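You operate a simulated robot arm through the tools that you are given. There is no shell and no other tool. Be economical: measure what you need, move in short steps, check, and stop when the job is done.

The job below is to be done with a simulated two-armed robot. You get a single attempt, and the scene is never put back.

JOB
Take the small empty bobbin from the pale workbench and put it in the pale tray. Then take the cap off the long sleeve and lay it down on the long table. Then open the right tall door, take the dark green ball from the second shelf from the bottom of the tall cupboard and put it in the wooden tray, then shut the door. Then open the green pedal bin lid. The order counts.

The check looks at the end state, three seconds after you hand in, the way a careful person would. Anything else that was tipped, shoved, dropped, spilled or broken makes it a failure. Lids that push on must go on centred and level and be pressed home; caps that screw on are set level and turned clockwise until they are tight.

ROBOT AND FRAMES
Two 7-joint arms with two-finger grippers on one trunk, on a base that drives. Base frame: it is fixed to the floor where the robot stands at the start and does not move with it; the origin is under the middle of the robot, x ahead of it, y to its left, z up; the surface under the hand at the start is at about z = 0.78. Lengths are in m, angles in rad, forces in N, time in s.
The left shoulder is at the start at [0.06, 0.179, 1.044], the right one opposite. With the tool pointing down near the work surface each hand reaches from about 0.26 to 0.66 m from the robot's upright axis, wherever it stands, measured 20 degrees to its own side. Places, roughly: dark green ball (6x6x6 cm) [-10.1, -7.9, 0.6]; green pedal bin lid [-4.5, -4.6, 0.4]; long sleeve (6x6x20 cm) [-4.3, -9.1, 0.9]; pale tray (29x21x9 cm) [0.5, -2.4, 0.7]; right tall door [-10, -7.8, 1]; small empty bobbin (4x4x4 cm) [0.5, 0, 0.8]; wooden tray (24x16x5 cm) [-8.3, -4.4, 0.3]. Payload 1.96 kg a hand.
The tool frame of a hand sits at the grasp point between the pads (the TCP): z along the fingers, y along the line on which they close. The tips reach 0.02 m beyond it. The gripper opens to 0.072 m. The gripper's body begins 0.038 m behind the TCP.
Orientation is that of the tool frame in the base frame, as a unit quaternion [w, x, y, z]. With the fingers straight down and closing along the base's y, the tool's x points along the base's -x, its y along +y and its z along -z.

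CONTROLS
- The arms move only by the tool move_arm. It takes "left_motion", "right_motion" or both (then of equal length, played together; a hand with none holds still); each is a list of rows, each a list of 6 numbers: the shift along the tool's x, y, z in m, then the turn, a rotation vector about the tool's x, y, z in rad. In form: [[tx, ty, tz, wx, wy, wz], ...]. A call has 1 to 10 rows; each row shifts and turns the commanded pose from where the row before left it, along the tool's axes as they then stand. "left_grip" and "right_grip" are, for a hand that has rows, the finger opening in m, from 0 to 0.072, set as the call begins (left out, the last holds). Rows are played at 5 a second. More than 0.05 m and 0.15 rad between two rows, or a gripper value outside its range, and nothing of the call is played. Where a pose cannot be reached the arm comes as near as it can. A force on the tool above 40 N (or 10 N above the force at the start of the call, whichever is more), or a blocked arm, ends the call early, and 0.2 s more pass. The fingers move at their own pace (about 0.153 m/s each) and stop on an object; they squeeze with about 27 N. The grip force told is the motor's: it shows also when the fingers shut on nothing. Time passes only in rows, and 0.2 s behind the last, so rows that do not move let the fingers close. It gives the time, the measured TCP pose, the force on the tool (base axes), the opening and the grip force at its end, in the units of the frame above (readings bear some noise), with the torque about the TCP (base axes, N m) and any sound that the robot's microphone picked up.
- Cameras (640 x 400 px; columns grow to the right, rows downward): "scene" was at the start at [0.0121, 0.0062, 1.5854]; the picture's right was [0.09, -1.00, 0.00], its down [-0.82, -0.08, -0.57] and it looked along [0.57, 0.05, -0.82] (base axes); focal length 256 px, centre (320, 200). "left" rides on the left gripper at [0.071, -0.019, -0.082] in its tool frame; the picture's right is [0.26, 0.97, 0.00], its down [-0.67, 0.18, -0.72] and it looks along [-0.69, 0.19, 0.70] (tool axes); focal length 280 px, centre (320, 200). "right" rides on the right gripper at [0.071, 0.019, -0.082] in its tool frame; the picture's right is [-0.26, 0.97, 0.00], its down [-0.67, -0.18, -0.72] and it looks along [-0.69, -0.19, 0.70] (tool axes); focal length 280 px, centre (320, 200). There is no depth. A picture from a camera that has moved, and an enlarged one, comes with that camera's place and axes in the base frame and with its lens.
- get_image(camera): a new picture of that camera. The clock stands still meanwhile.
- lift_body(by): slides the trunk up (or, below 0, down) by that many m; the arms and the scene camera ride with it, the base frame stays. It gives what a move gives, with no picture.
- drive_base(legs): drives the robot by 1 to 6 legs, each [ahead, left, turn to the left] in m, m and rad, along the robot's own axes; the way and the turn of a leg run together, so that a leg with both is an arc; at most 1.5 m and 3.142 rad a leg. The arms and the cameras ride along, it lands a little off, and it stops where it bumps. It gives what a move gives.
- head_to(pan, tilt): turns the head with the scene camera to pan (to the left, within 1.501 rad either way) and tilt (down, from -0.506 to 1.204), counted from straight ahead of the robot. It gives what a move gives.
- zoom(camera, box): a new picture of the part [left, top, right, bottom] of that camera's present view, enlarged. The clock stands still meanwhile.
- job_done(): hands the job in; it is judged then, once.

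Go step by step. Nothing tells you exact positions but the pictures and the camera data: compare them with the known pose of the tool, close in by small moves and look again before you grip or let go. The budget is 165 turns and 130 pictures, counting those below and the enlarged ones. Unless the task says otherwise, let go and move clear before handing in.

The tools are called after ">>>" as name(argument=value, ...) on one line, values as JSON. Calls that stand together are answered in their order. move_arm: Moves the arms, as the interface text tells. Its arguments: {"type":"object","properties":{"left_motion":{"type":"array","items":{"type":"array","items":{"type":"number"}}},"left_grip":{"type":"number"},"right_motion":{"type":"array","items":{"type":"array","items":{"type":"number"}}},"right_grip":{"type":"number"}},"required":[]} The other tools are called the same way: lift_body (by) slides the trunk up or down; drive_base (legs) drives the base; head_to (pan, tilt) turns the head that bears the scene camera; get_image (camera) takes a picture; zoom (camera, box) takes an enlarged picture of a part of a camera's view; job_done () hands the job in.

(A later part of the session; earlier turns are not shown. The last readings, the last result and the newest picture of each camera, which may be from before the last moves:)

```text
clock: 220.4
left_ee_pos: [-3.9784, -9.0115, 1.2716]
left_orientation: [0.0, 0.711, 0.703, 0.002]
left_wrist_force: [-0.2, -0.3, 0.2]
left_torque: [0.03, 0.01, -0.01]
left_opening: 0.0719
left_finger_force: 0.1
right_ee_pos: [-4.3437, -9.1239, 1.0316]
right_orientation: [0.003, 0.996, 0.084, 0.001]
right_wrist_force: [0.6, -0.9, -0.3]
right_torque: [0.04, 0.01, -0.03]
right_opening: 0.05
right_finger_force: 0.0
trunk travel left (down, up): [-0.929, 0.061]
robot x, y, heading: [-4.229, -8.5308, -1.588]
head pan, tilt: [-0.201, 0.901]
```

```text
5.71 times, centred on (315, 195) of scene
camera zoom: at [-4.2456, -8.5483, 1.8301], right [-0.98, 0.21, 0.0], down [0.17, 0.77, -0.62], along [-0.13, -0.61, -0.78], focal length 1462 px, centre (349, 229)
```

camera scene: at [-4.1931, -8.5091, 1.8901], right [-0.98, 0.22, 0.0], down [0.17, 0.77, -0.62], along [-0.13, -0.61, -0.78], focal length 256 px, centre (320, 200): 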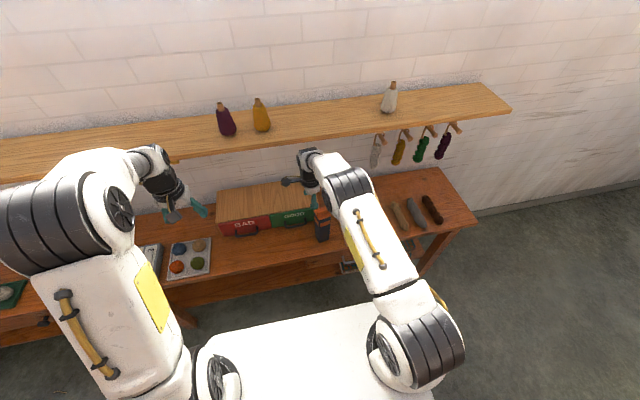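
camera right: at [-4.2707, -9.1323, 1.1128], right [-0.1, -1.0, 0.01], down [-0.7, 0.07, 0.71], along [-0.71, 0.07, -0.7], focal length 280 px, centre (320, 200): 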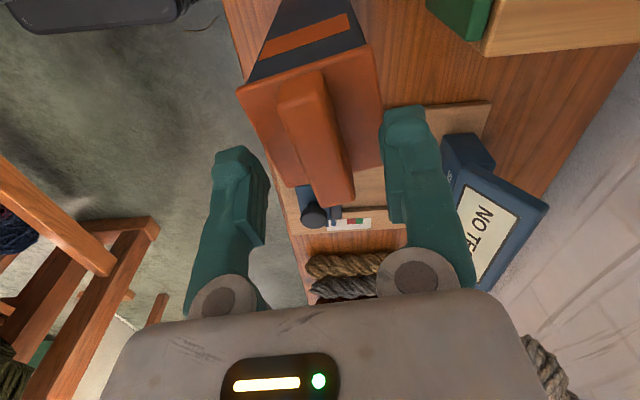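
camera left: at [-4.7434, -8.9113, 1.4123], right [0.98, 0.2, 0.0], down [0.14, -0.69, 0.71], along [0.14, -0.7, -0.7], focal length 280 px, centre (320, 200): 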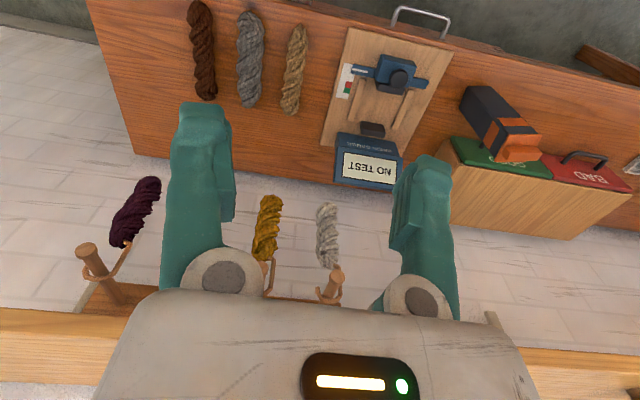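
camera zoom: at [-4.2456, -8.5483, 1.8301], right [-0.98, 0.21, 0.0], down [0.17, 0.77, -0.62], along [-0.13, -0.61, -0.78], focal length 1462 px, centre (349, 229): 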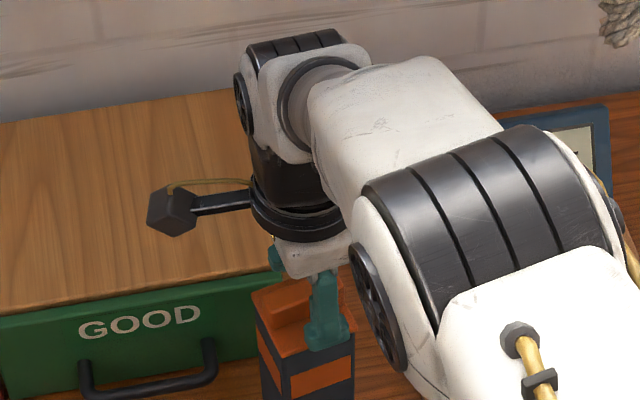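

Centred over the bar. I'll narrow the fingers, go down 18 mm and close.

>>> move_arm(right_motion=[[0, 0, 0, 0, 0, 0], [0, 0, 0.009, 0, 0, 0], [0, 0, 0.006, 0, 0, 0], [0, 0, 0.003, 0, 0, 0], [0, 0, 0, 0, 0, 0]], right_grip=0.036)

>>> get_image(camera="right")

```text
clock: 221.6
left_ee_pos: [-3.9783, -9.0088, 1.2713]
left_orientation: [-0.001, 0.712, 0.702, 0.0]
left_wrist_force: [1.0, 0.1, 0.0]
left_torque: [0.0, 0.0, 0.02]
left_opening: 0.0721
left_finger_force: 0.0
right_ee_pos: [-4.3434, -9.1257, 1.0212]
right_orientation: [0.009, 0.996, 0.084, 0.0]
right_wrist_force: [-1.9, 4.4, 26.2]
right_torque: [0.69, 0.17, 0.06]
right_opening: 0.0389
right_finger_force: 2.0
trunk travel left (down, up): [-0.929, 0.061]
robot x, y, heading: [-4.2294, -8.5346, -1.587]
head pan, tilt: [-0.201, 0.901]
stopped in row 5 (right hand): the force on the tool passed its limit at 41 N (the readings are from after the stop); the commanded pose is now the measured one
```

```text
71 pictures are left
camera right: at [-4.27, -9.1328, 1.1024], right [-0.1, -1.0, 0.02], down [-0.7, 0.08, 0.71], along [-0.71, 0.06, -0.7], focal length 280 px, centre (320, 200)
```

right: 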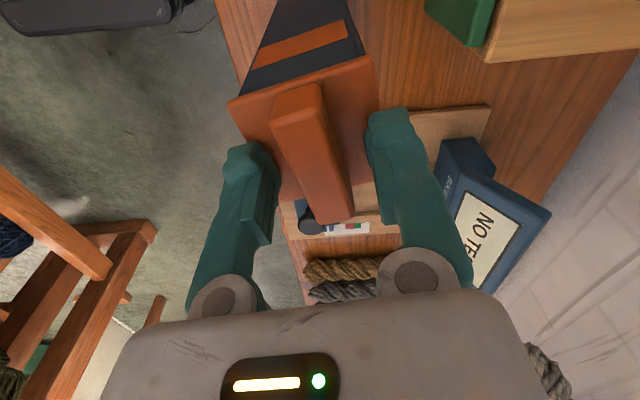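

The tips touch the cap plate at TCP z≈1.021. I'll ease up 2 mm and close on the bar.

>>> move_arm(right_motion=[[0, 0, -0.003, 0, 0, 0], [0, 0, 0, 0, 0, 0]])

>>> move_arm(right_motion=[[0, 0, 0, 0, 0, 0], [0, 0, 0, 0, 0, 0], [0, 0, 0, 0, 0, 0]], right_grip=0.0)

>>> get_image(camera="right")

```text
clock: 222.2
left_ee_pos: [-3.9772, -9.0099, 1.2714]
left_orientation: [0.001, 0.711, 0.703, 0.0]
left_wrist_force: [0.4, -0.5, -0.1]
left_torque: [0.02, -0.02, 0.02]
left_opening: 0.072
left_finger_force: 0.1
right_ee_pos: [-4.3429, -9.1243, 1.0219]
right_orientation: [0.006, 0.996, 0.084, 0.001]
right_wrist_force: [-0.7, -0.4, 4.3]
right_torque: [0.09, 0.01, 0.02]
right_opening: 0.0362
right_finger_force: 0.0
trunk travel left (down, up): [-0.929, 0.061]
robot x, y, heading: [-4.2274, -8.5332, -1.582]
head pan, tilt: [-0.201, 0.901]
```

```text
clock: 223.0
left_ee_pos: [-3.9773, -9.0108, 1.2711]
left_orientation: [-0.001, 0.711, 0.703, 0.001]
left_wrist_force: [-0.2, 0.1, 0.3]
left_torque: [-0.01, 0.02, -0.03]
left_opening: 0.072
left_finger_force: 0.1
right_ee_pos: [-4.3442, -9.1261, 1.022]
right_orientation: [0.006, 0.996, 0.084, 0.001]
right_wrist_force: [-0.1, -0.7, 7.4]
right_torque: [0.01, -0.05, 0.05]
right_opening: 0.0162
right_finger_force: 26.6
trunk travel left (down, up): [-0.929, 0.061]
robot x, y, heading: [-4.2297, -8.5358, -1.587]
head pan, tilt: [-0.201, 0.901]
```

```text
70 pictures are left
camera right: at [-4.2698, -9.1328, 1.103], right [-0.1, -1.0, 0.01], down [-0.7, 0.08, 0.71], along [-0.71, 0.06, -0.7], focal length 280 px, centre (320, 200)
```

right: 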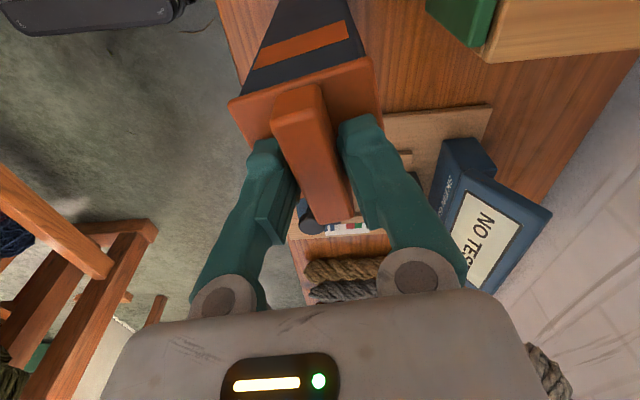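

The bar is held at an opening of 16 mm. I'll pull up gently and watch the force.

>>> move_arm(right_motion=[[0, 0, -0.003, 0, 0, 0], [0, 0, -0.003, 0, 0, 0], [0, 0, -0.004, 0, 0, 0], [0, 0, 0, 0, 0, 0]])

>>> zoom(camera="right", box=[200, 0, 400, 125])

>>> zoom(camera="scene", box=[280, 180, 350, 250])

```text
clock: 224.0
left_ee_pos: [-3.9775, -9.012, 1.2721]
left_orientation: [-0.001, 0.711, 0.703, 0.0]
left_wrist_force: [1.0, 0.7, -0.1]
left_torque: [0.01, 0.03, 0.01]
left_opening: 0.0721
left_finger_force: 0.1
right_ee_pos: [-4.3417, -9.127, 1.0311]
right_orientation: [0.006, 0.996, 0.084, 0.001]
right_wrist_force: [-0.3, -0.2, -0.7]
right_torque: [-0.01, 0.01, 0.0]
right_opening: 0.016
right_finger_force: 27.4
trunk travel left (down, up): [-0.929, 0.061]
robot x, y, heading: [-4.2291, -8.5322, -1.579]
head pan, tilt: [-0.201, 0.901]
heard: snap
```

```text
3.20 times, centred on (300, 62) of right
camera zoom: at [-4.2698, -9.1343, 1.1125], right [-0.1, -1.0, 0.01], down [-0.7, 0.08, 0.71], along [-0.71, 0.06, -0.7], focal length 897 px, centre (384, 640)
```

zoom: 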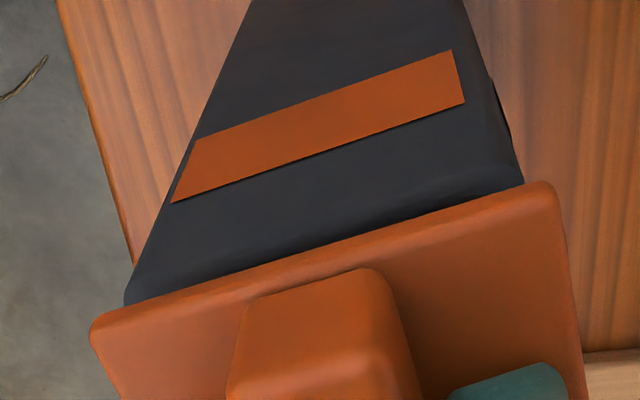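

```text
5.71 times, centred on (315, 215) of scene
camera zoom: at [-4.2452, -8.5486, 1.83], right [-0.98, 0.21, 0.0], down [0.17, 0.77, -0.62], along [-0.13, -0.61, -0.78], focal length 1462 px, centre (349, 114)
```

zoom: 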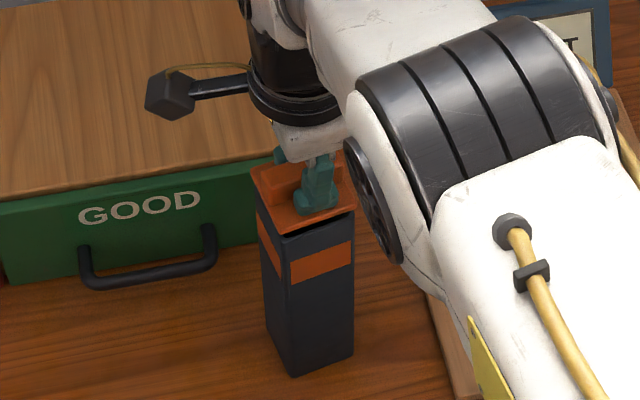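

The cap snapped off and the sleeve stayed put. I'll lift it clear and carry it to the free right-hand end of the long table, past the skeins at about (−5.07, −9.17).

>>> move_arm(right_motion=[[0, 0, -0.02, 0, 0, 0], [0, 0, -0.03, 0, 0, 0], [0, 0, -0.03, 0, 0, 0], [0, 0, 0, 0, 0, 0]])

>>> drive_base(legs=[[0, -0.72, 0]])

>>> head_to(pan=-0.35, tilt=0.95)

>>> get_image(camera="scene")

>>> get_image(camera="right")

```text
clock: 225.0
left_ee_pos: [-3.9773, -9.0118, 1.271]
left_orientation: [0.0, 0.711, 0.703, 0.001]
left_wrist_force: [0.0, 0.4, 0.2]
left_torque: [-0.02, 0.03, 0.02]
left_opening: 0.072
left_finger_force: 0.1
right_ee_pos: [-4.3435, -9.126, 1.1126]
right_orientation: [0.006, 0.997, 0.083, 0.001]
right_wrist_force: [-0.2, -0.2, -1.1]
right_torque: [-0.04, 0.02, -0.04]
right_opening: 0.0161
right_finger_force: 26.9
trunk travel left (down, up): [-0.929, 0.061]
robot x, y, heading: [-4.2307, -8.5321, -1.587]
head pan, tilt: [-0.201, 0.901]
```

```text
clock: 229.0
left_ee_pos: [-4.7073, -9.0001, 1.2718]
left_orientation: [-0.001, 0.714, 0.7, 0.0]
left_wrist_force: [-0.8, 0.3, -0.1]
left_torque: [0.02, 0.02, 0.01]
left_opening: 0.072
left_finger_force: 0.3
right_ee_pos: [-5.0732, -9.111, 1.1121]
right_orientation: [0.006, 0.997, 0.08, 0.001]
right_wrist_force: [0.2, -0.1, -0.1]
right_torque: [-0.01, -0.02, -0.01]
right_opening: 0.0161
right_finger_force: 26.8
trunk travel left (down, up): [-0.929, 0.061]
robot x, y, heading: [-4.9586, -8.5187, -1.592]
head pan, tilt: [-0.201, 0.901]
```

```text
clock: 229.7
left_ee_pos: [-4.7082, -9.0, 1.2713]
left_orientation: [0.0, 0.714, 0.7, 0.001]
left_wrist_force: [0.0, -0.4, -0.2]
left_torque: [0.02, 0.0, 0.0]
left_opening: 0.0719
left_finger_force: 0.1
right_ee_pos: [-5.075, -9.1107, 1.1119]
right_orientation: [0.006, 0.997, 0.08, 0.001]
right_wrist_force: [0.4, 0.2, -0.5]
right_torque: [0.0, 0.0, -0.03]
right_opening: 0.0162
right_finger_force: 27.1
trunk travel left (down, up): [-0.929, 0.061]
robot x, y, heading: [-4.9553, -8.5226, -1.591]
head pan, tilt: [-0.351, 0.949]
```

```text
67 pictures are left
camera scene: at [-4.982, -8.5289, 1.8264], right [-0.93, 0.36, 0.0], down [0.3, 0.76, -0.58], along [-0.21, -0.54, -0.81], focal length 256 px, centre (320, 200)
```

scene: 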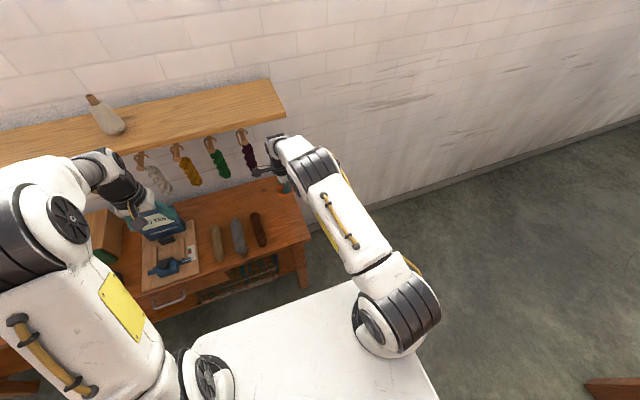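

```text
66 pictures are left
camera right: at [-5.0013, -9.1189, 1.1942], right [-0.11, -0.99, 0.01], down [-0.7, 0.08, 0.71], along [-0.71, 0.07, -0.7], focal length 280 px, centre (320, 200)
```

right: 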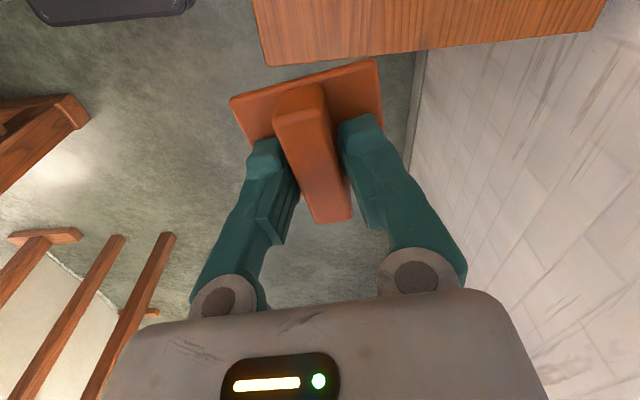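

The table's end is at x≈−5.14 and the last skein ends near x −4.97, so there is room at x≈−5.05. I'll shift slightly, lower the trunk and set the cap down.

>>> lift_body(by=-0.19)

>>> move_arm(right_motion=[[0.016, 0.03, 0, 0, 0, 0], [0, 0, 0.02, 0, 0, 0], [0, 0, 0.02, 0, 0, 0], [0, 0, 0, 0, 0, 0]])

>>> get_image(camera="right")

>>> get_image(camera="scene")

```text
clock: 231.8
left_ee_pos: [-4.7071, -9.0007, 1.0817]
left_orientation: [0.0, 0.714, 0.7, 0.001]
left_wrist_force: [-0.4, 0.7, -0.2]
left_torque: [0.0, -0.02, 0.04]
left_opening: 0.0722
left_finger_force: 0.1
right_ee_pos: [-5.0739, -9.1118, 0.9226]
right_orientation: [0.006, 0.997, 0.08, 0.001]
right_wrist_force: [0.6, 0.1, -0.9]
right_torque: [0.01, 0.02, 0.01]
right_opening: 0.016
right_finger_force: 27.2
trunk travel left (down, up): [-0.739, 0.251]
robot x, y, heading: [-4.9556, -8.5198, -1.596]
head pan, tilt: [-0.351, 0.949]
```

```text
clock: 232.8
left_ee_pos: [-4.7087, -8.9991, 1.0818]
left_orientation: [0.0, 0.714, 0.7, 0.001]
left_wrist_force: [0.6, -0.8, 1.1]
left_torque: [0.0, 0.0, 0.01]
left_opening: 0.0721
left_finger_force: 0.1
right_ee_pos: [-5.0753, -9.1116, 0.8821]
right_orientation: [0.005, 0.997, 0.078, 0.0]
right_wrist_force: [-0.8, -0.2, -0.4]
right_torque: [-0.03, 0.0, 0.03]
right_opening: 0.016
right_finger_force: 26.8
right hand out of reach, approached as far as the arm can: row 1
trunk travel left (down, up): [-0.739, 0.251]
robot x, y, heading: [-4.9567, -8.5188, -1.591]
head pan, tilt: [-0.351, 0.949]
```

```text
65 pictures are left
camera right: at [-5.0023, -9.12, 0.964], right [-0.11, -0.99, 0.01], down [-0.7, 0.08, 0.71], along [-0.71, 0.07, -0.7], focal length 280 px, centre (320, 200)
```

right: 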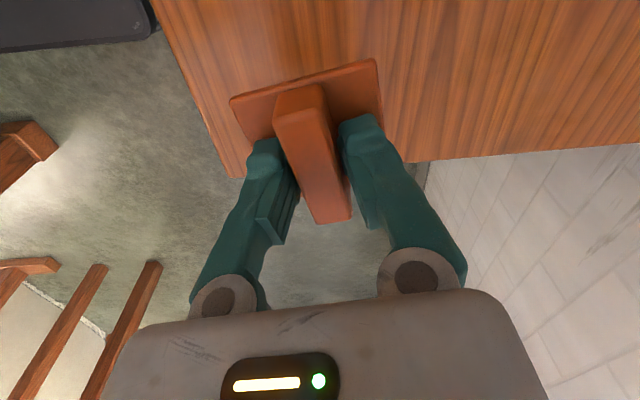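

```text
64 pictures are left
camera scene: at [-4.9815, -8.5285, 1.6364], right [-0.93, 0.36, 0.0], down [0.3, 0.76, -0.58], along [-0.21, -0.54, -0.81], focal length 256 px, centre (320, 200)
```

scene: 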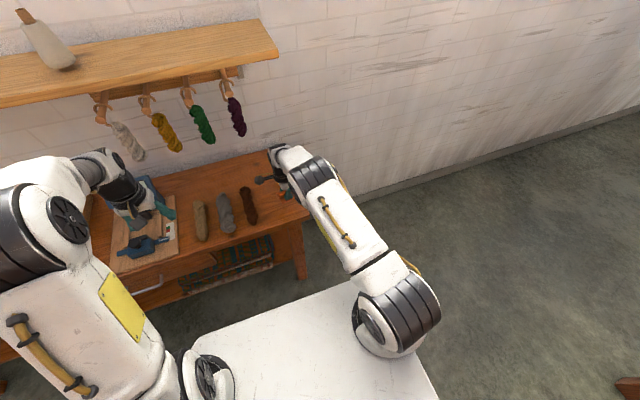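

Cap is over the table but near its corner. I'll nudge the base 2 cm left and 3 cm ahead, then lower until it touches.

>>> drive_base(legs=[[0.035, 0.02, 0]])

>>> move_arm(right_motion=[[0, 0, 0.015, 0, 0, 0], [0, 0, 0.01, 0, 0, 0], [0, 0, 0, 0, 0, 0]])

>>> get_image(camera="right")

```text
clock: 233.7
left_ee_pos: [-4.6904, -9.035, 1.0831]
left_orientation: [0.001, 0.714, 0.701, -0.001]
left_wrist_force: [-0.3, 0.4, -0.2]
left_torque: [0.01, 0.01, 0.01]
left_opening: 0.0718
left_finger_force: 0.1
right_ee_pos: [-5.0557, -9.148, 0.8829]
right_orientation: [0.006, 0.997, 0.079, 0.001]
right_wrist_force: [-0.9, 0.2, 0.2]
right_torque: [0.02, -0.01, 0.01]
right_opening: 0.0162
right_finger_force: 27.2
trunk travel left (down, up): [-0.739, 0.251]
robot x, y, heading: [-4.9385, -8.5591, -1.591]
head pan, tilt: [-0.351, 0.949]
```

```text
clock: 234.5
left_ee_pos: [-4.689, -9.0346, 1.0818]
left_orientation: [-0.001, 0.714, 0.701, 0.001]
left_wrist_force: [-0.3, -0.3, 1.2]
left_torque: [0.0, -0.01, 0.0]
left_opening: 0.072
left_finger_force: 0.0
right_ee_pos: [-5.0564, -9.1495, 0.8561]
right_orientation: [0.006, 0.997, 0.079, 0.002]
right_wrist_force: [-0.5, 0.0, -0.1]
right_torque: [0.03, 0.03, 0.01]
right_opening: 0.016
right_finger_force: 27.0
trunk travel left (down, up): [-0.739, 0.251]
robot x, y, heading: [-4.9393, -8.5592, -1.593]
head pan, tilt: [-0.351, 0.949]
```

```text
63 pictures are left
camera right: at [-4.9845, -9.1567, 0.9382], right [-0.11, -0.99, 0.01], down [-0.7, 0.08, 0.71], along [-0.71, 0.07, -0.7], focal length 280 px, centre (320, 200)
```

right: 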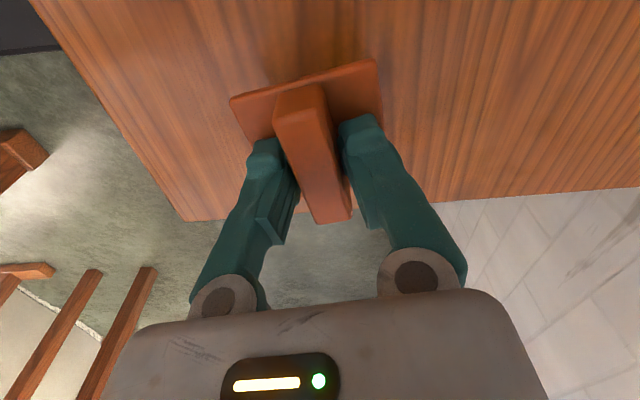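

Still no contact at z 0.856. I'll lower in small steps until a touch shows.

>>> move_arm(right_motion=[[0, 0, 0.008, 0, 0, 0], [0, 0, 0.006, 0, 0, 0], [0, 0, 0.006, 0, 0, 0], [0, 0, 0.005, 0, 0, 0], [0, 0, 0.005, 0, 0, 0], [0, 0, 0.005, 0, 0, 0]])

```text
clock: 235.9
left_ee_pos: [-4.6892, -9.0331, 1.0819]
left_orientation: [0.0, 0.714, 0.7, 0.0]
left_wrist_force: [0.2, -0.1, 0.6]
left_torque: [0.06, 0.01, 0.0]
left_opening: 0.0719
left_finger_force: 0.1
right_ee_pos: [-5.0572, -9.15, 0.8261]
right_orientation: [0.008, 0.997, 0.08, 0.001]
right_wrist_force: [-0.5, 1.5, 19.5]
right_torque: [0.06, -0.07, -0.01]
right_opening: 0.016
right_finger_force: 26.7
trunk travel left (down, up): [-0.739, 0.251]
robot x, y, heading: [-4.9351, -8.5561, -1.597]
head pan, tilt: [-0.351, 0.949]
```

Contact at about 19 N. I'll relieve it, open, and lift straight off.

>>> move_arm(right_motion=[[0, 0, -0.005, 0, 0, 0], [0, 0, 0, 0, 0, 0]])

>>> move_arm(right_motion=[[0, 0, 0, 0, 0, 0], [0, 0, 0, 0, 0, 0], [0, 0, -0.02, 0, 0, 0], [0, 0, -0.04, 0, 0, 0], [0, 0, -0.04, 0, 0, 0], [0, 0, -0.04, 0, 0, 0]], right_grip=0.04)

>>> get_image(camera="right")

```text
clock: 236.5
left_ee_pos: [-4.6894, -9.036, 1.0816]
left_orientation: [0.0, 0.714, 0.7, 0.002]
left_wrist_force: [-0.1, -0.5, -0.3]
left_torque: [0.0, 0.0, -0.02]
left_opening: 0.0724
left_finger_force: 0.0
right_ee_pos: [-5.0576, -9.1475, 0.8269]
right_orientation: [0.005, 0.997, 0.08, 0.0]
right_wrist_force: [0.3, 0.5, 0.5]
right_torque: [0.03, 0.01, -0.04]
right_opening: 0.0161
right_finger_force: 27.1
trunk travel left (down, up): [-0.739, 0.251]
robot x, y, heading: [-4.94, -8.5543, -1.591]
head pan, tilt: [-0.351, 0.949]
```

```text
clock: 237.9
left_ee_pos: [-4.6896, -9.0363, 1.0806]
left_orientation: [-0.001, 0.714, 0.7, 0.001]
left_wrist_force: [0.8, -0.2, 0.2]
left_torque: [-0.01, 0.02, 0.01]
left_opening: 0.0719
left_finger_force: 0.1
right_ee_pos: [-5.0592, -9.1447, 0.9496]
right_orientation: [0.006, 0.997, 0.08, 0.001]
right_wrist_force: [-0.4, 0.4, -0.3]
right_torque: [0.02, -0.02, 0.01]
right_opening: 0.0401
right_finger_force: 0.1
right hand out of reach, approached as far as the arm can: row 6
trunk travel left (down, up): [-0.739, 0.251]
robot x, y, heading: [-4.9403, -8.5584, -1.599]
head pan, tilt: [-0.351, 0.949]
```

```text
62 pictures are left
camera right: at [-4.9853, -9.1523, 1.0303], right [-0.11, -0.99, 0.01], down [-0.7, 0.08, 0.71], along [-0.71, 0.07, -0.7], focal length 280 px, centre (320, 200)
```

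right: 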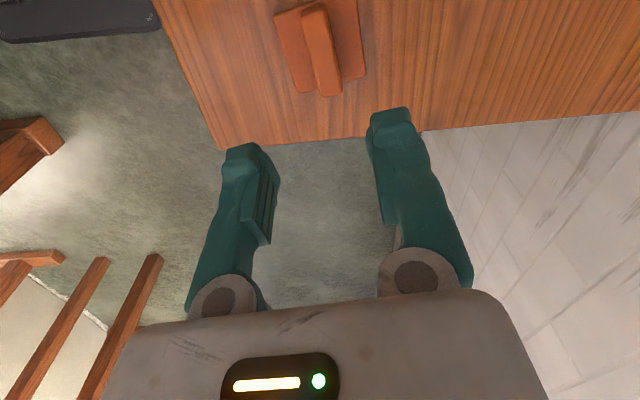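

The cap lies flat on the table, so part two is done. Next I'll drive back along the corridor to the grey cupboard and turn to face it.

>>> drive_base(legs=[[-0.1, 0, 0], [0, -1.4, 0.01], [0, -1.4, 0], [0, -1.25, 0], [0, 0, -1.56]])

>>> head_to(pan=0, tilt=0.5)

>>> get_image(camera="scene")

```text
clock: 262.2
left_ee_pos: [-9.5546, -8.5373, 1.0822]
left_orientation: [0.0, 0.999, -0.034, 0.0]
left_wrist_force: [-0.8, 0.2, -0.8]
left_torque: [0.01, -0.01, -0.03]
left_opening: 0.072
left_finger_force: 0.0
right_ee_pos: [-9.6471, -8.1629, 0.949]
right_orientation: [0.005, 0.746, -0.666, -0.004]
right_wrist_force: [-0.8, 0.4, 1.2]
right_torque: [0.02, 0.02, 0.03]
right_opening: 0.0402
right_finger_force: 0.1
trunk travel left (down, up): [-0.739, 0.251]
robot x, y, heading: [-9.0623, -8.311, 3.071]
head pan, tilt: [-0.351, 0.949]
```

```text
clock: 263.1
left_ee_pos: [-9.5562, -8.536, 1.0815]
left_orientation: [0.0, 0.999, -0.033, 0.001]
left_wrist_force: [0.1, -0.6, -0.2]
left_torque: [0.0, 0.0, 0.02]
left_opening: 0.0719
left_finger_force: 0.0
right_ee_pos: [-9.6471, -8.1626, 0.9484]
right_orientation: [0.005, 0.746, -0.666, -0.003]
right_wrist_force: [0.0, -0.5, 0.7]
right_torque: [-0.05, 0.01, -0.02]
right_opening: 0.0402
right_finger_force: 0.1
trunk travel left (down, up): [-0.739, 0.251]
robot x, y, heading: [-9.0694, -8.3112, 3.079]
head pan, tilt: [0.0, 0.499]
```

```text
61 pictures are left
camera scene: at [-9.0954, -8.3094, 1.6738], right [0.07, 1.0, 0.0], down [0.48, -0.03, -0.88], along [-0.88, 0.06, -0.48], focal length 256 px, centre (320, 200)
```

scene: 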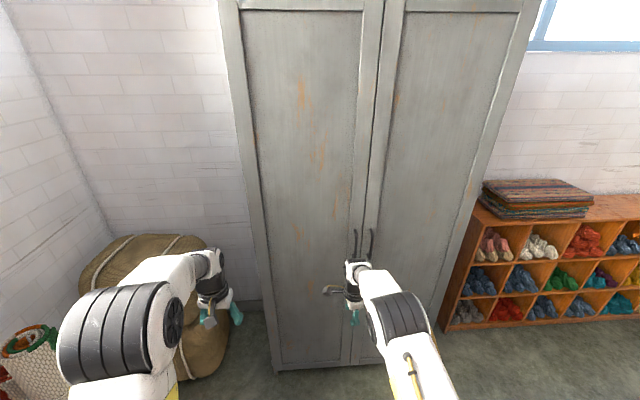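

The doors' handles are near (−9.96, −8.04, ~1.0). I'll straighten the heading, unwind the right wrist and pitch the hand to point at the cupboard.

>>> drive_base(legs=[[0, 0, 0.062]])

>>> move_arm(right_motion=[[0, 0, 0, 0, 0, -0.1395], [0, 0, 0, 0, 0, -0.1395], [0, 0, 0, 0, 0, -0.1395], [0, 0, 0, 0, 0, -0.1395], [0, 0, 0, 0, 0, -0.1395], [0, 0, 0, 0, 0, -0.1395], [0, 0, 0, 0, 0, -0.1395], [0, 0, 0, 0, 0, -0.1395], [0, 0, 0, 0, 0, -0.1395], [0, 0, 0, 0, 0, -0.1395]])

>>> move_arm(right_motion=[[0.01, 0, 0, 0, -0.145, 0], [0.01, 0, 0, 0, -0.145, 0], [0, 0, -0.01, 0, -0.145, 0], [0, 0, -0.01, 0, -0.145, 0], [0, 0, -0.01, 0, -0.145, 0], [0, 0, -0.01, 0, -0.145, 0], [0, 0, -0.01, 0, -0.145, 0], [0, 0, -0.01, 0, -0.145, 0], [0, 0, -0.01, 0, -0.145, 0], [0, 0, -0.01, 0, -0.145, 0]])

>>> get_image(camera="scene")

```text
clock: 264.0
left_ee_pos: [-9.5414, -8.5662, 1.0827]
left_orientation: [0.0, 1.0, -0.003, 0.001]
left_wrist_force: [0.5, -1.1, 0.3]
left_torque: [0.02, -0.03, 0.02]
left_opening: 0.072
left_finger_force: 0.1
right_ee_pos: [-9.6548, -8.1991, 0.9491]
right_orientation: [0.004, 0.765, -0.644, -0.004]
right_wrist_force: [0.2, 0.3, 0.5]
right_torque: [0.0, -0.01, -0.03]
right_opening: 0.0401
right_finger_force: 0.1
trunk travel left (down, up): [-0.739, 0.251]
robot x, y, heading: [-9.0658, -8.3112, 3.135]
head pan, tilt: [0.0, 0.499]
```

```text
clock: 266.2
left_ee_pos: [-9.5388, -8.5652, 1.0815]
left_orientation: [0.0, 1.0, -0.003, 0.001]
left_wrist_force: [0.6, 0.3, 0.0]
left_torque: [0.0, -0.03, 0.02]
left_opening: 0.072
left_finger_force: 0.0
right_ee_pos: [-9.6559, -8.1991, 0.9486]
right_orientation: [0.001, 1.0, 0.001, -0.006]
right_wrist_force: [0.5, -0.5, 0.1]
right_torque: [0.01, 0.0, -0.01]
right_opening: 0.04
right_finger_force: 0.0
trunk travel left (down, up): [-0.739, 0.251]
robot x, y, heading: [-9.0678, -8.3105, 3.129]
head pan, tilt: [0.0, 0.499]
```

```text
clock: 268.4
left_ee_pos: [-9.5419, -8.5661, 1.0811]
left_orientation: [0.0, 1.0, -0.002, 0.001]
left_wrist_force: [0.7, 0.6, -0.7]
left_torque: [-0.01, -0.02, 0.0]
left_opening: 0.0722
left_finger_force: 0.0
right_ee_pos: [-9.5807, -8.1985, 0.9985]
right_orientation: [0.0, 0.744, -0.002, -0.668]
right_wrist_force: [-0.2, -0.5, 0.0]
right_torque: [0.0, 0.01, -0.01]
right_opening: 0.04
right_finger_force: 0.0
trunk travel left (down, up): [-0.739, 0.251]
robot x, y, heading: [-9.0664, -8.311, 3.135]
head pan, tilt: [0.0, 0.499]
```

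```text
60 pictures are left
camera scene: at [-9.096, -8.3113, 1.6739], right [0.01, 1.0, 0.0], down [0.48, 0.0, -0.88], along [-0.88, 0.01, -0.48], focal length 256 px, centre (320, 200)
```

scene: 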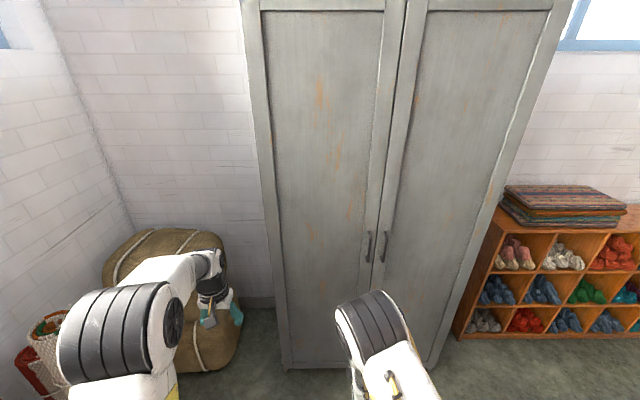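

The hand points forward now. I'll zoom in on the handles.

>>> zoom(camera="scene", box=[345, 210, 425, 280])

>>> get_image(camera="right")

```text
5.71 times, centred on (385, 245) of scene
camera zoom: at [-9.096, -8.3113, 1.6739], right [0.01, 1.0, 0.0], down [0.48, 0.0, -0.88], along [-0.88, 0.01, -0.48], focal length 1462 px, centre (-51, -57)
```

zoom: 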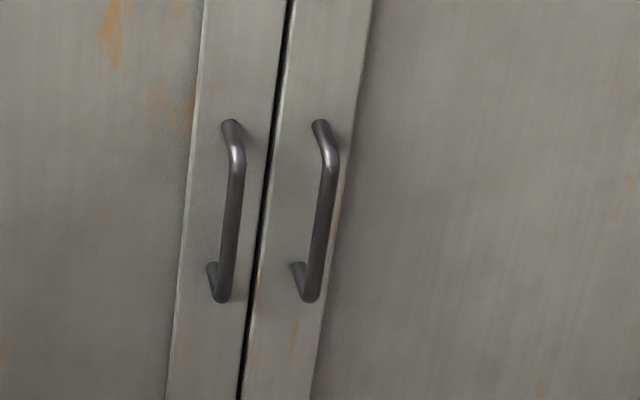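

```text
58 pictures are left
camera right: at [-9.4914, -8.2189, 0.9363], right [-0.03, -0.96, 0.26], down [0.64, 0.18, 0.75], along [-0.77, 0.19, 0.61], focal length 280 px, centre (320, 200)
```

right: 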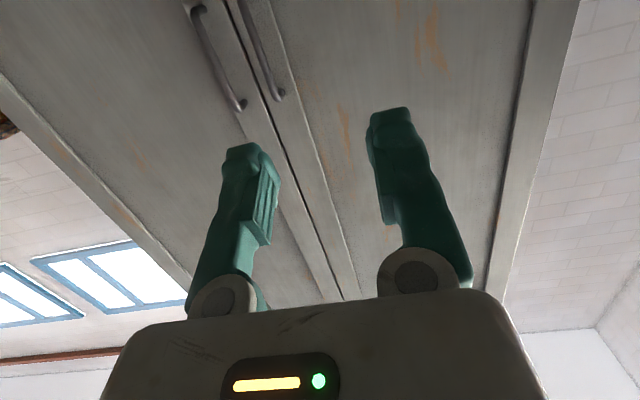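

The right handle's bar is at about (−9.915, −8.036), spanning z 0.94–1.05. I'll close in with the base and line the hand up in front of it.

>>> drive_base(legs=[[0.22, 0.06, 0]])

>>> move_arm(right_motion=[[0, 0, 0, 0, -0.107, 0], [0, -0.045, 0, 0, 0, 0], [0, -0.045, 0, 0, 0, 0], [0, -0.045, 0, 0, 0, 0], [0, -0.045, 0, 0, 0, 0], [0, -0.044, 0, 0, 0, 0], [0, 0, 0, 0, 0, 0]])

>>> get_image(camera="right")

>>> get_image(camera="scene")

```text
clock: 270.1
left_ee_pos: [-9.7628, -8.6244, 1.0813]
left_orientation: [-0.001, 1.0, -0.003, 0.001]
left_wrist_force: [-0.1, -0.5, -0.6]
left_torque: [0.01, 0.0, -0.02]
left_opening: 0.0718
left_finger_force: 0.2
right_ee_pos: [-9.8016, -8.2569, 0.9984]
right_orientation: [0.0, 0.744, -0.002, -0.668]
right_wrist_force: [-0.4, 0.0, 0.3]
right_torque: [0.0, -0.01, 0.02]
right_opening: 0.04
right_finger_force: 0.1
trunk travel left (down, up): [-0.739, 0.251]
robot x, y, heading: [-9.2862, -8.3664, 3.135]
head pan, tilt: [0.0, 0.499]
```

```text
clock: 271.7
left_ee_pos: [-9.7616, -8.6265, 1.082]
left_orientation: [-0.001, 1.0, -0.003, 0.001]
left_wrist_force: [-0.1, -0.8, 0.2]
left_torque: [0.04, 0.03, 0.01]
left_opening: 0.0719
left_finger_force: 0.1
right_ee_pos: [-9.801, -8.0323, 0.9979]
right_orientation: [0.001, -0.707, 0.001, 0.707]
right_wrist_force: [-0.5, -0.4, -0.6]
right_torque: [0.02, -0.03, -0.02]
right_opening: 0.0399
right_finger_force: 0.0
trunk travel left (down, up): [-0.739, 0.251]
robot x, y, heading: [-9.2881, -8.3705, 3.134]
head pan, tilt: [0.0, 0.499]
```

```text
57 pictures are left
camera right: at [-9.7197, -8.0529, 0.9262], right [0.0, -0.96, 0.26], down [0.71, 0.18, 0.68], along [-0.7, 0.19, 0.69], focal length 280 px, centre (320, 200)
```

right: 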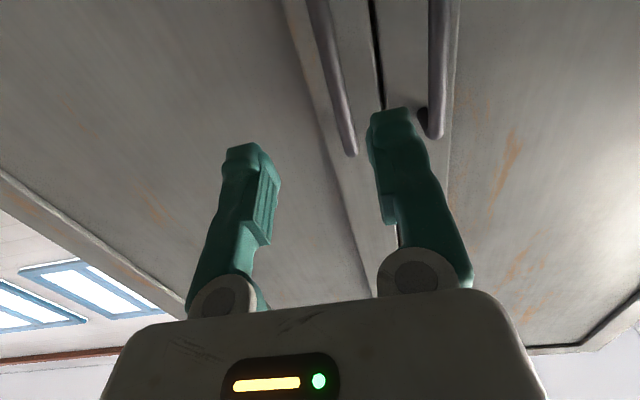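

```text
56 pictures are left
camera scene: at [-9.3171, -8.3704, 1.6739], right [0.01, 1.0, 0.0], down [0.48, 0.0, -0.88], along [-0.88, 0.01, -0.48], focal length 256 px, centre (320, 200)
```

scene: 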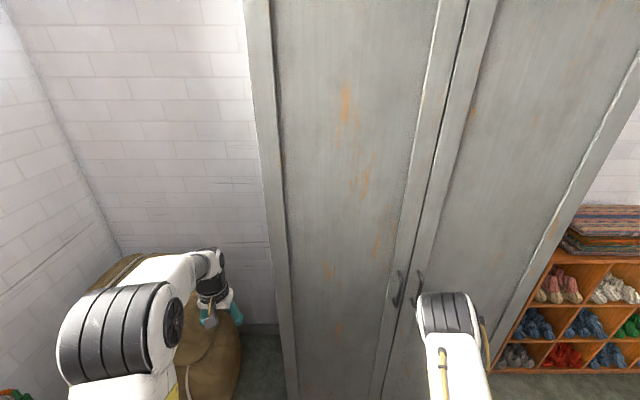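

Bar is at y≈−8.041. I'll shift 8 mm and move forward, stopping a bit short to check.

>>> move_arm(right_motion=[[0, 0.008, 0.03, 0, 0, 0], [0, 0, 0.03, 0, 0, 0], [0, 0, 0.03, 0, 0, 0], [0, 0, 0.015, 0, 0, 0], [0, 0, 0, 0, 0, 0]])

>>> get_image(camera="right")

```text
clock: 272.9
left_ee_pos: [-9.7625, -8.6239, 1.0811]
left_orientation: [0.0, 1.0, -0.003, 0.0]
left_wrist_force: [-0.6, -0.1, -0.4]
left_torque: [0.02, -0.02, 0.0]
left_opening: 0.0717
left_finger_force: 0.1
right_ee_pos: [-9.9067, -8.0408, 0.998]
right_orientation: [0.0, 0.708, -0.002, -0.707]
right_wrist_force: [-1.1, -0.2, 0.3]
right_torque: [-0.02, -0.02, 0.01]
right_opening: 0.0401
right_finger_force: 0.1
trunk travel left (down, up): [-0.739, 0.251]
robot x, y, heading: [-9.2883, -8.3661, 3.137]
head pan, tilt: [0.0, 0.499]
```

```text
55 pictures are left
camera right: at [-9.8252, -8.061, 0.9268], right [0.0, -0.96, 0.26], down [0.72, 0.18, 0.67], along [-0.7, 0.19, 0.69], focal length 280 px, centre (320, 200)
```

right: 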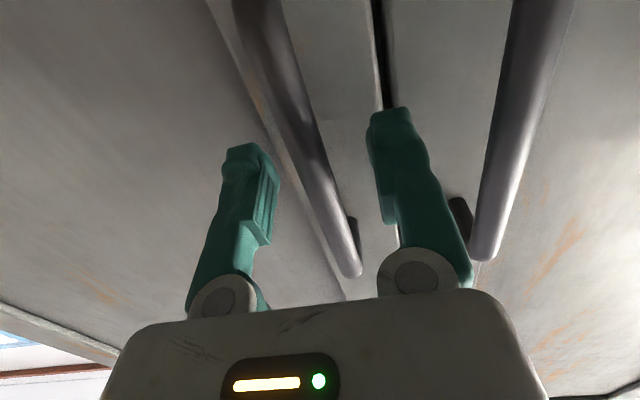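

The bar is between the fingers. I'll close.

>>> move_arm(right_motion=[[0, 0, 0, 0, 0, 0], [0, 0, 0, 0, 0, 0], [0, 0, 0, 0, 0, 0]], right_grip=0.0)

```text
clock: 273.7
left_ee_pos: [-9.7625, -8.6249, 1.0803]
left_orientation: [-0.001, 1.0, -0.003, 0.001]
left_wrist_force: [-0.4, 0.6, -0.2]
left_torque: [0.04, 0.01, -0.01]
left_opening: 0.0721
left_finger_force: 0.2
right_ee_pos: [-9.906, -8.0421, 0.9986]
right_orientation: [0.0, 0.708, -0.002, -0.706]
right_wrist_force: [1.0, -2.2, -1.4]
right_torque: [0.0, 0.22, 0.0]
right_opening: 0.0058
right_finger_force: 29.8
trunk travel left (down, up): [-0.739, 0.251]
robot x, y, heading: [-9.2857, -8.3733, 3.134]
head pan, tilt: [0.0, 0.499]
```

I'm holding the handle. I'll pull along the door's arc in a few small steps.

>>> move_arm(right_motion=[[0, -0.006, -0.039, -0.05, 0, 0], [0, -0.0085, -0.0385, -0.05, 0, 0], [0, -0.0103, -0.0382, -0.05, 0, 0], [0, -0.0121, -0.0372, -0.05, 0, 0], [0, 0, 0, 0, 0, 0]])

>>> get_image(camera="scene")

```text
clock: 274.9
left_ee_pos: [-9.763, -8.6244, 1.0808]
left_orientation: [-0.001, 1.0, -0.004, 0.001]
left_wrist_force: [-0.8, -0.2, 0.6]
left_torque: [-0.01, 0.03, 0.0]
left_opening: 0.0721
left_finger_force: 0.1
right_ee_pos: [-9.7556, -7.9938, 0.9992]
right_orientation: [0.069, 0.704, 0.069, -0.704]
right_wrist_force: [-0.1, 0.7, 0.8]
right_torque: [0.0, 0.0, -0.02]
right_opening: 0.0001
right_finger_force: 29.7
trunk travel left (down, up): [-0.739, 0.251]
robot x, y, heading: [-9.2828, -8.3662, 3.138]
head pan, tilt: [0.0, 0.499]
```

```text
54 pictures are left
camera scene: at [-9.3177, -8.3694, 1.6739], right [0.01, 1.0, 0.0], down [0.48, 0.0, -0.88], along [-0.88, 0.01, -0.48], focal length 256 px, centre (320, 200)
```

scene: 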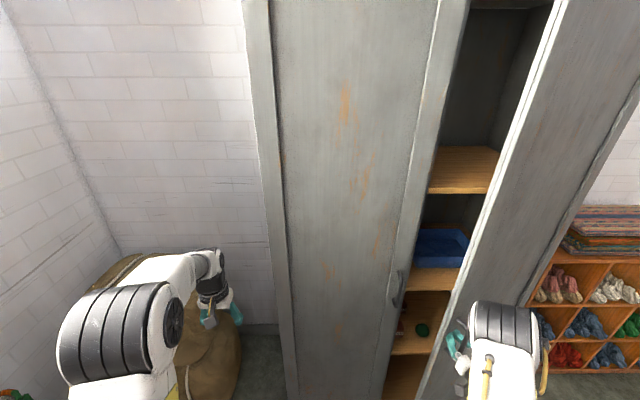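

The grip slipped off, but the door came open by perhaps 25°. I'll see where the hand is relative to the door edge.

>>> get_image(camera="right")

>>> zoom(camera="scene", box=[380, 220, 560, 400])

```text
53 pictures are left
camera right: at [-9.6715, -7.9973, 0.9282], right [0.19, -0.95, 0.26], down [0.67, 0.32, 0.67], along [-0.72, 0.05, 0.69], focal length 280 px, centre (320, 200)
```

right: 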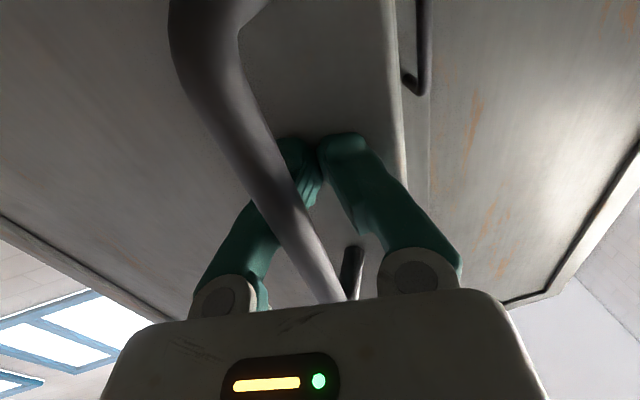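

```text
2.22 times, centred on (470, 310) of scene
camera zoom: at [-9.3177, -8.3694, 1.6739], right [0.01, 1.0, 0.0], down [0.48, 0.0, -0.88], along [-0.88, 0.01, -0.48], focal length 569 px, centre (-13, -44)
```

zoom: 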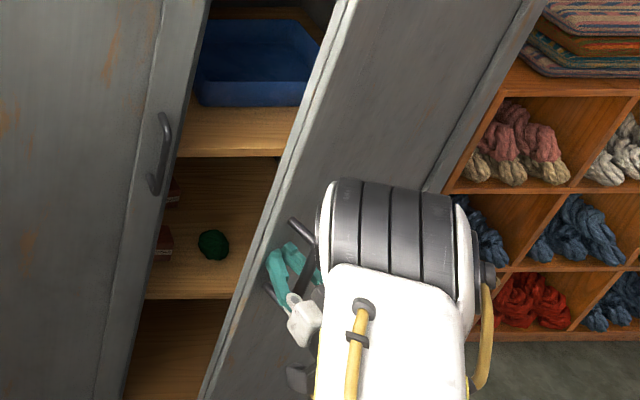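

The fingers are shut beside the bar now. I'll slip the hand out sideways, back off, come round the door's free edge and push the door from inside.

>>> move_arm(right_motion=[[0, 0.02, 0, 0, 0, 0], [0, 0.025, 0, 0, 0, 0], [0, 0.02, -0.03, 0.1, 0, 0], [0, 0.02, -0.03, 0.1, 0, 0], [0, 0.03, -0.01, 0, 0, 0], [0, 0, 0, 0, 0, 0]])

>>> get_image(camera="right")

>>> get_image(camera="scene")

```text
clock: 275.2
left_ee_pos: [-9.7638, -8.6229, 1.0817]
left_orientation: [0.0, 1.0, -0.003, 0.003]
left_wrist_force: [1.0, -1.3, -0.7]
left_torque: [0.05, -0.02, 0.03]
left_opening: 0.072
left_finger_force: 0.1
right_ee_pos: [-9.7532, -7.9906, 1.0004]
right_orientation: [-0.059, -0.704, -0.065, 0.705]
right_wrist_force: [-13.1, 23.6, -9.7]
right_torque: [-0.36, 0.08, 0.72]
right_opening: 0.0
right_finger_force: 29.0
trunk travel left (down, up): [-0.739, 0.251]
robot x, y, heading: [-9.2879, -8.3694, 3.133]
head pan, tilt: [0.0, 0.499]
stopped in row 1 (right hand): the force on the tool passed its limit at 50 N (the readings are from after the stop); the commanded pose is now the measured one
```

```text
51 pictures are left
camera right: at [-9.67, -7.9965, 0.9288], right [0.17, -0.95, 0.25], down [0.67, 0.3, 0.67], along [-0.72, 0.06, 0.69], focal length 280 px, centre (320, 200)
```

right: 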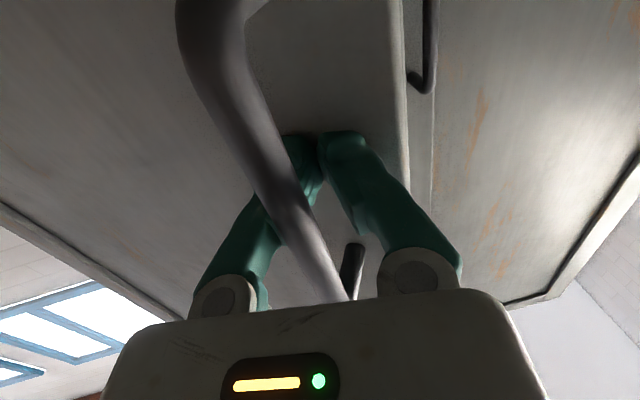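

```text
50 pictures are left
camera scene: at [-9.3183, -8.3665, 1.6737], right [0.01, 1.0, 0.0], down [0.48, -0.01, -0.88], along [-0.88, 0.01, -0.48], focal length 256 px, centre (320, 200)
```

scene: 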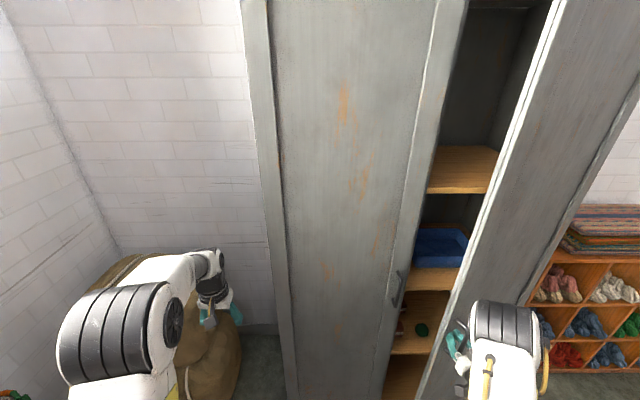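

The bar is in fact caged between the fingers behind their closed tips, so I still have the handle. I'll continue along the door's arc.

>>> move_arm(right_motion=[[0, -0.0178, -0.0352, -0.05, 0, 0], [0, -0.0196, -0.0342, -0.05, 0, 0], [0, -0.0212, -0.0332, -0.05, 0, 0], [0, -0.0229, -0.0321, -0.05, 0, 0], [0, 0, 0, 0, 0, 0]])

>>> get_image(camera="scene")

```text
clock: 276.4
left_ee_pos: [-9.7632, -8.6245, 1.0806]
left_orientation: [-0.001, 1.0, -0.002, 0.002]
left_wrist_force: [0.7, -0.3, -0.4]
left_torque: [0.01, -0.02, -0.03]
left_opening: 0.0719
left_finger_force: 0.0
right_ee_pos: [-9.6443, -7.8851, 1.0021]
right_orientation: [-0.133, -0.693, -0.139, 0.695]
right_wrist_force: [-0.6, -0.3, 0.4]
right_torque: [0.01, 0.0, 0.01]
right_opening: 0.0004
right_finger_force: 29.6
trunk travel left (down, up): [-0.739, 0.251]
robot x, y, heading: [-9.2876, -8.3708, 3.129]
head pan, tilt: [0.0, 0.499]
```

```text
49 pictures are left
camera scene: at [-9.3184, -8.37, 1.6739], right [0.01, 1.0, 0.0], down [0.48, 0.0, -0.88], along [-0.88, 0.01, -0.48], focal length 256 px, centre (320, 200)
```

scene: 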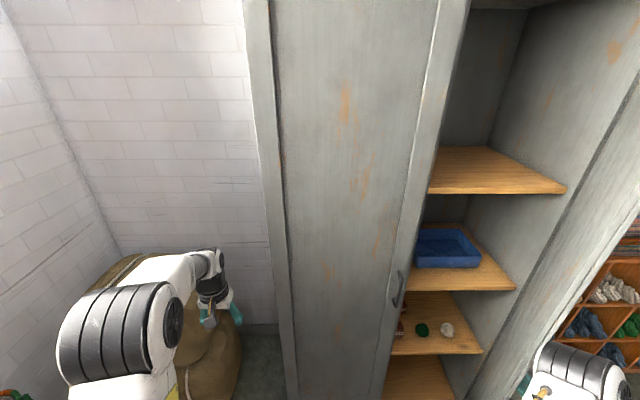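

The door swings well. Four more steps.

>>> move_arm(right_motion=[[0, -0.0245, -0.0309, -0.05, 0, 0], [0, -0.026, -0.0296, -0.05, 0, 0], [0, -0.0275, -0.0283, -0.05, 0, 0], [0, -0.0288, -0.0268, -0.05, 0, 0], [0, 0, 0, 0, 0, 0]])

>>> get_image(camera="scene")

>>> get_image(camera="right")

```text
clock: 277.6
left_ee_pos: [-9.7611, -8.6248, 1.0825]
left_orientation: [0.0, 1.0, -0.002, 0.001]
left_wrist_force: [-0.7, 0.1, 0.2]
left_torque: [-0.03, 0.03, 0.01]
left_opening: 0.0721
left_finger_force: 0.0
right_ee_pos: [-9.5869, -7.7445, 1.0088]
right_orientation: [-0.201, -0.676, -0.205, 0.679]
right_wrist_force: [2.6, -1.4, -1.6]
right_torque: [-0.01, 0.04, -0.02]
right_opening: 0.0002
right_finger_force: 30.1
right hand out of reach, approached as far as the arm can: row 4
trunk travel left (down, up): [-0.739, 0.251]
robot x, y, heading: [-9.287, -8.3709, 3.129]
head pan, tilt: [0.0, 0.499]
```

```text
48 pictures are left
camera scene: at [-9.3163, -8.3705, 1.6739], right [0.01, 1.0, 0.0], down [0.48, 0.0, -0.88], along [-0.88, 0.01, -0.48], focal length 256 px, centre (320, 200)
```

scene: 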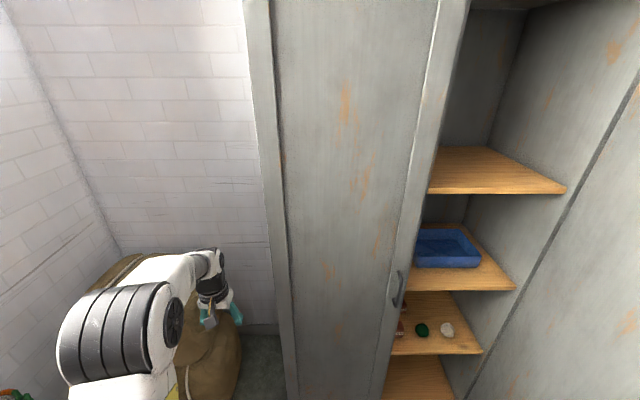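

```text
47 pictures are left
camera right: at [-9.5082, -7.7159, 0.9374], right [0.53, -0.81, 0.25], down [0.5, 0.54, 0.67], along [-0.68, -0.23, 0.69], focal length 280 px, centre (320, 200)
```

right: 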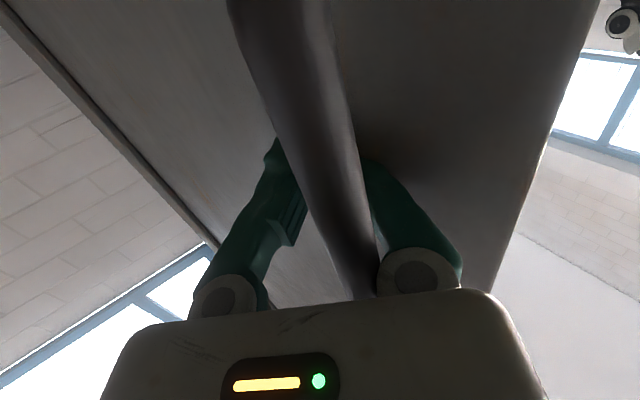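

The door is open about 80°. I can see the dark green ball next to a white one on the second shelf from the bottom. I'll loosen the fingers, straighten the wrist and slide off the handle.

>>> move_arm(right_motion=[[0, 0, 0, 0, 0, 0], [0, 0, 0, 0, 0, 0], [0, 0, -0.01, 0.1, 0, 0], [0, 0, -0.02, 0.1, 0, 0], [0, 0, -0.03, 0.1, 0, 0], [0, 0, -0.03, 0.1, 0, 0], [0, 0, -0.03, 0, 0, 0], [0, 0, 0, 0, 0, 0]], right_grip=0.032)

>>> get_image(camera="right")

```text
clock: 279.4
left_ee_pos: [-9.7627, -8.625, 1.0826]
left_orientation: [0.0, 1.0, -0.003, 0.002]
left_wrist_force: [-0.1, -0.4, 0.0]
left_torque: [0.0, -0.03, -0.01]
left_opening: 0.0719
left_finger_force: 0.1
right_ee_pos: [-9.4734, -7.707, 1.0065]
right_orientation: [-0.062, -0.702, -0.068, 0.706]
right_wrist_force: [-0.2, 0.8, 0.7]
right_torque: [-0.01, 0.0, 0.0]
right_opening: 0.0319
right_finger_force: 0.1
trunk travel left (down, up): [-0.739, 0.251]
robot x, y, heading: [-9.2897, -8.3659, 3.13]
head pan, tilt: [0.0, 0.499]
```

```text
46 pictures are left
camera right: at [-9.39, -7.7097, 0.935], right [0.18, -0.95, 0.25], down [0.67, 0.31, 0.67], along [-0.72, 0.05, 0.7], focal length 280 px, centre (320, 200)
```

right: 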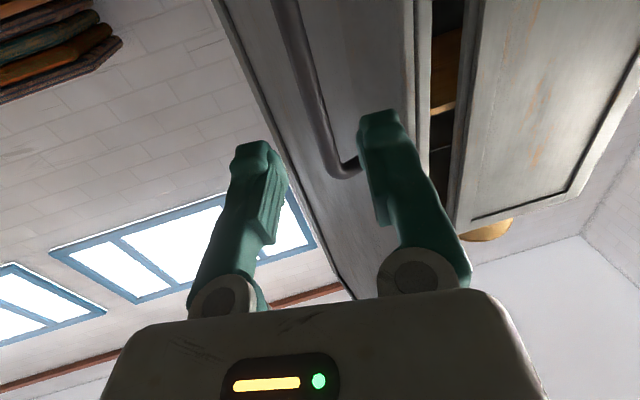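

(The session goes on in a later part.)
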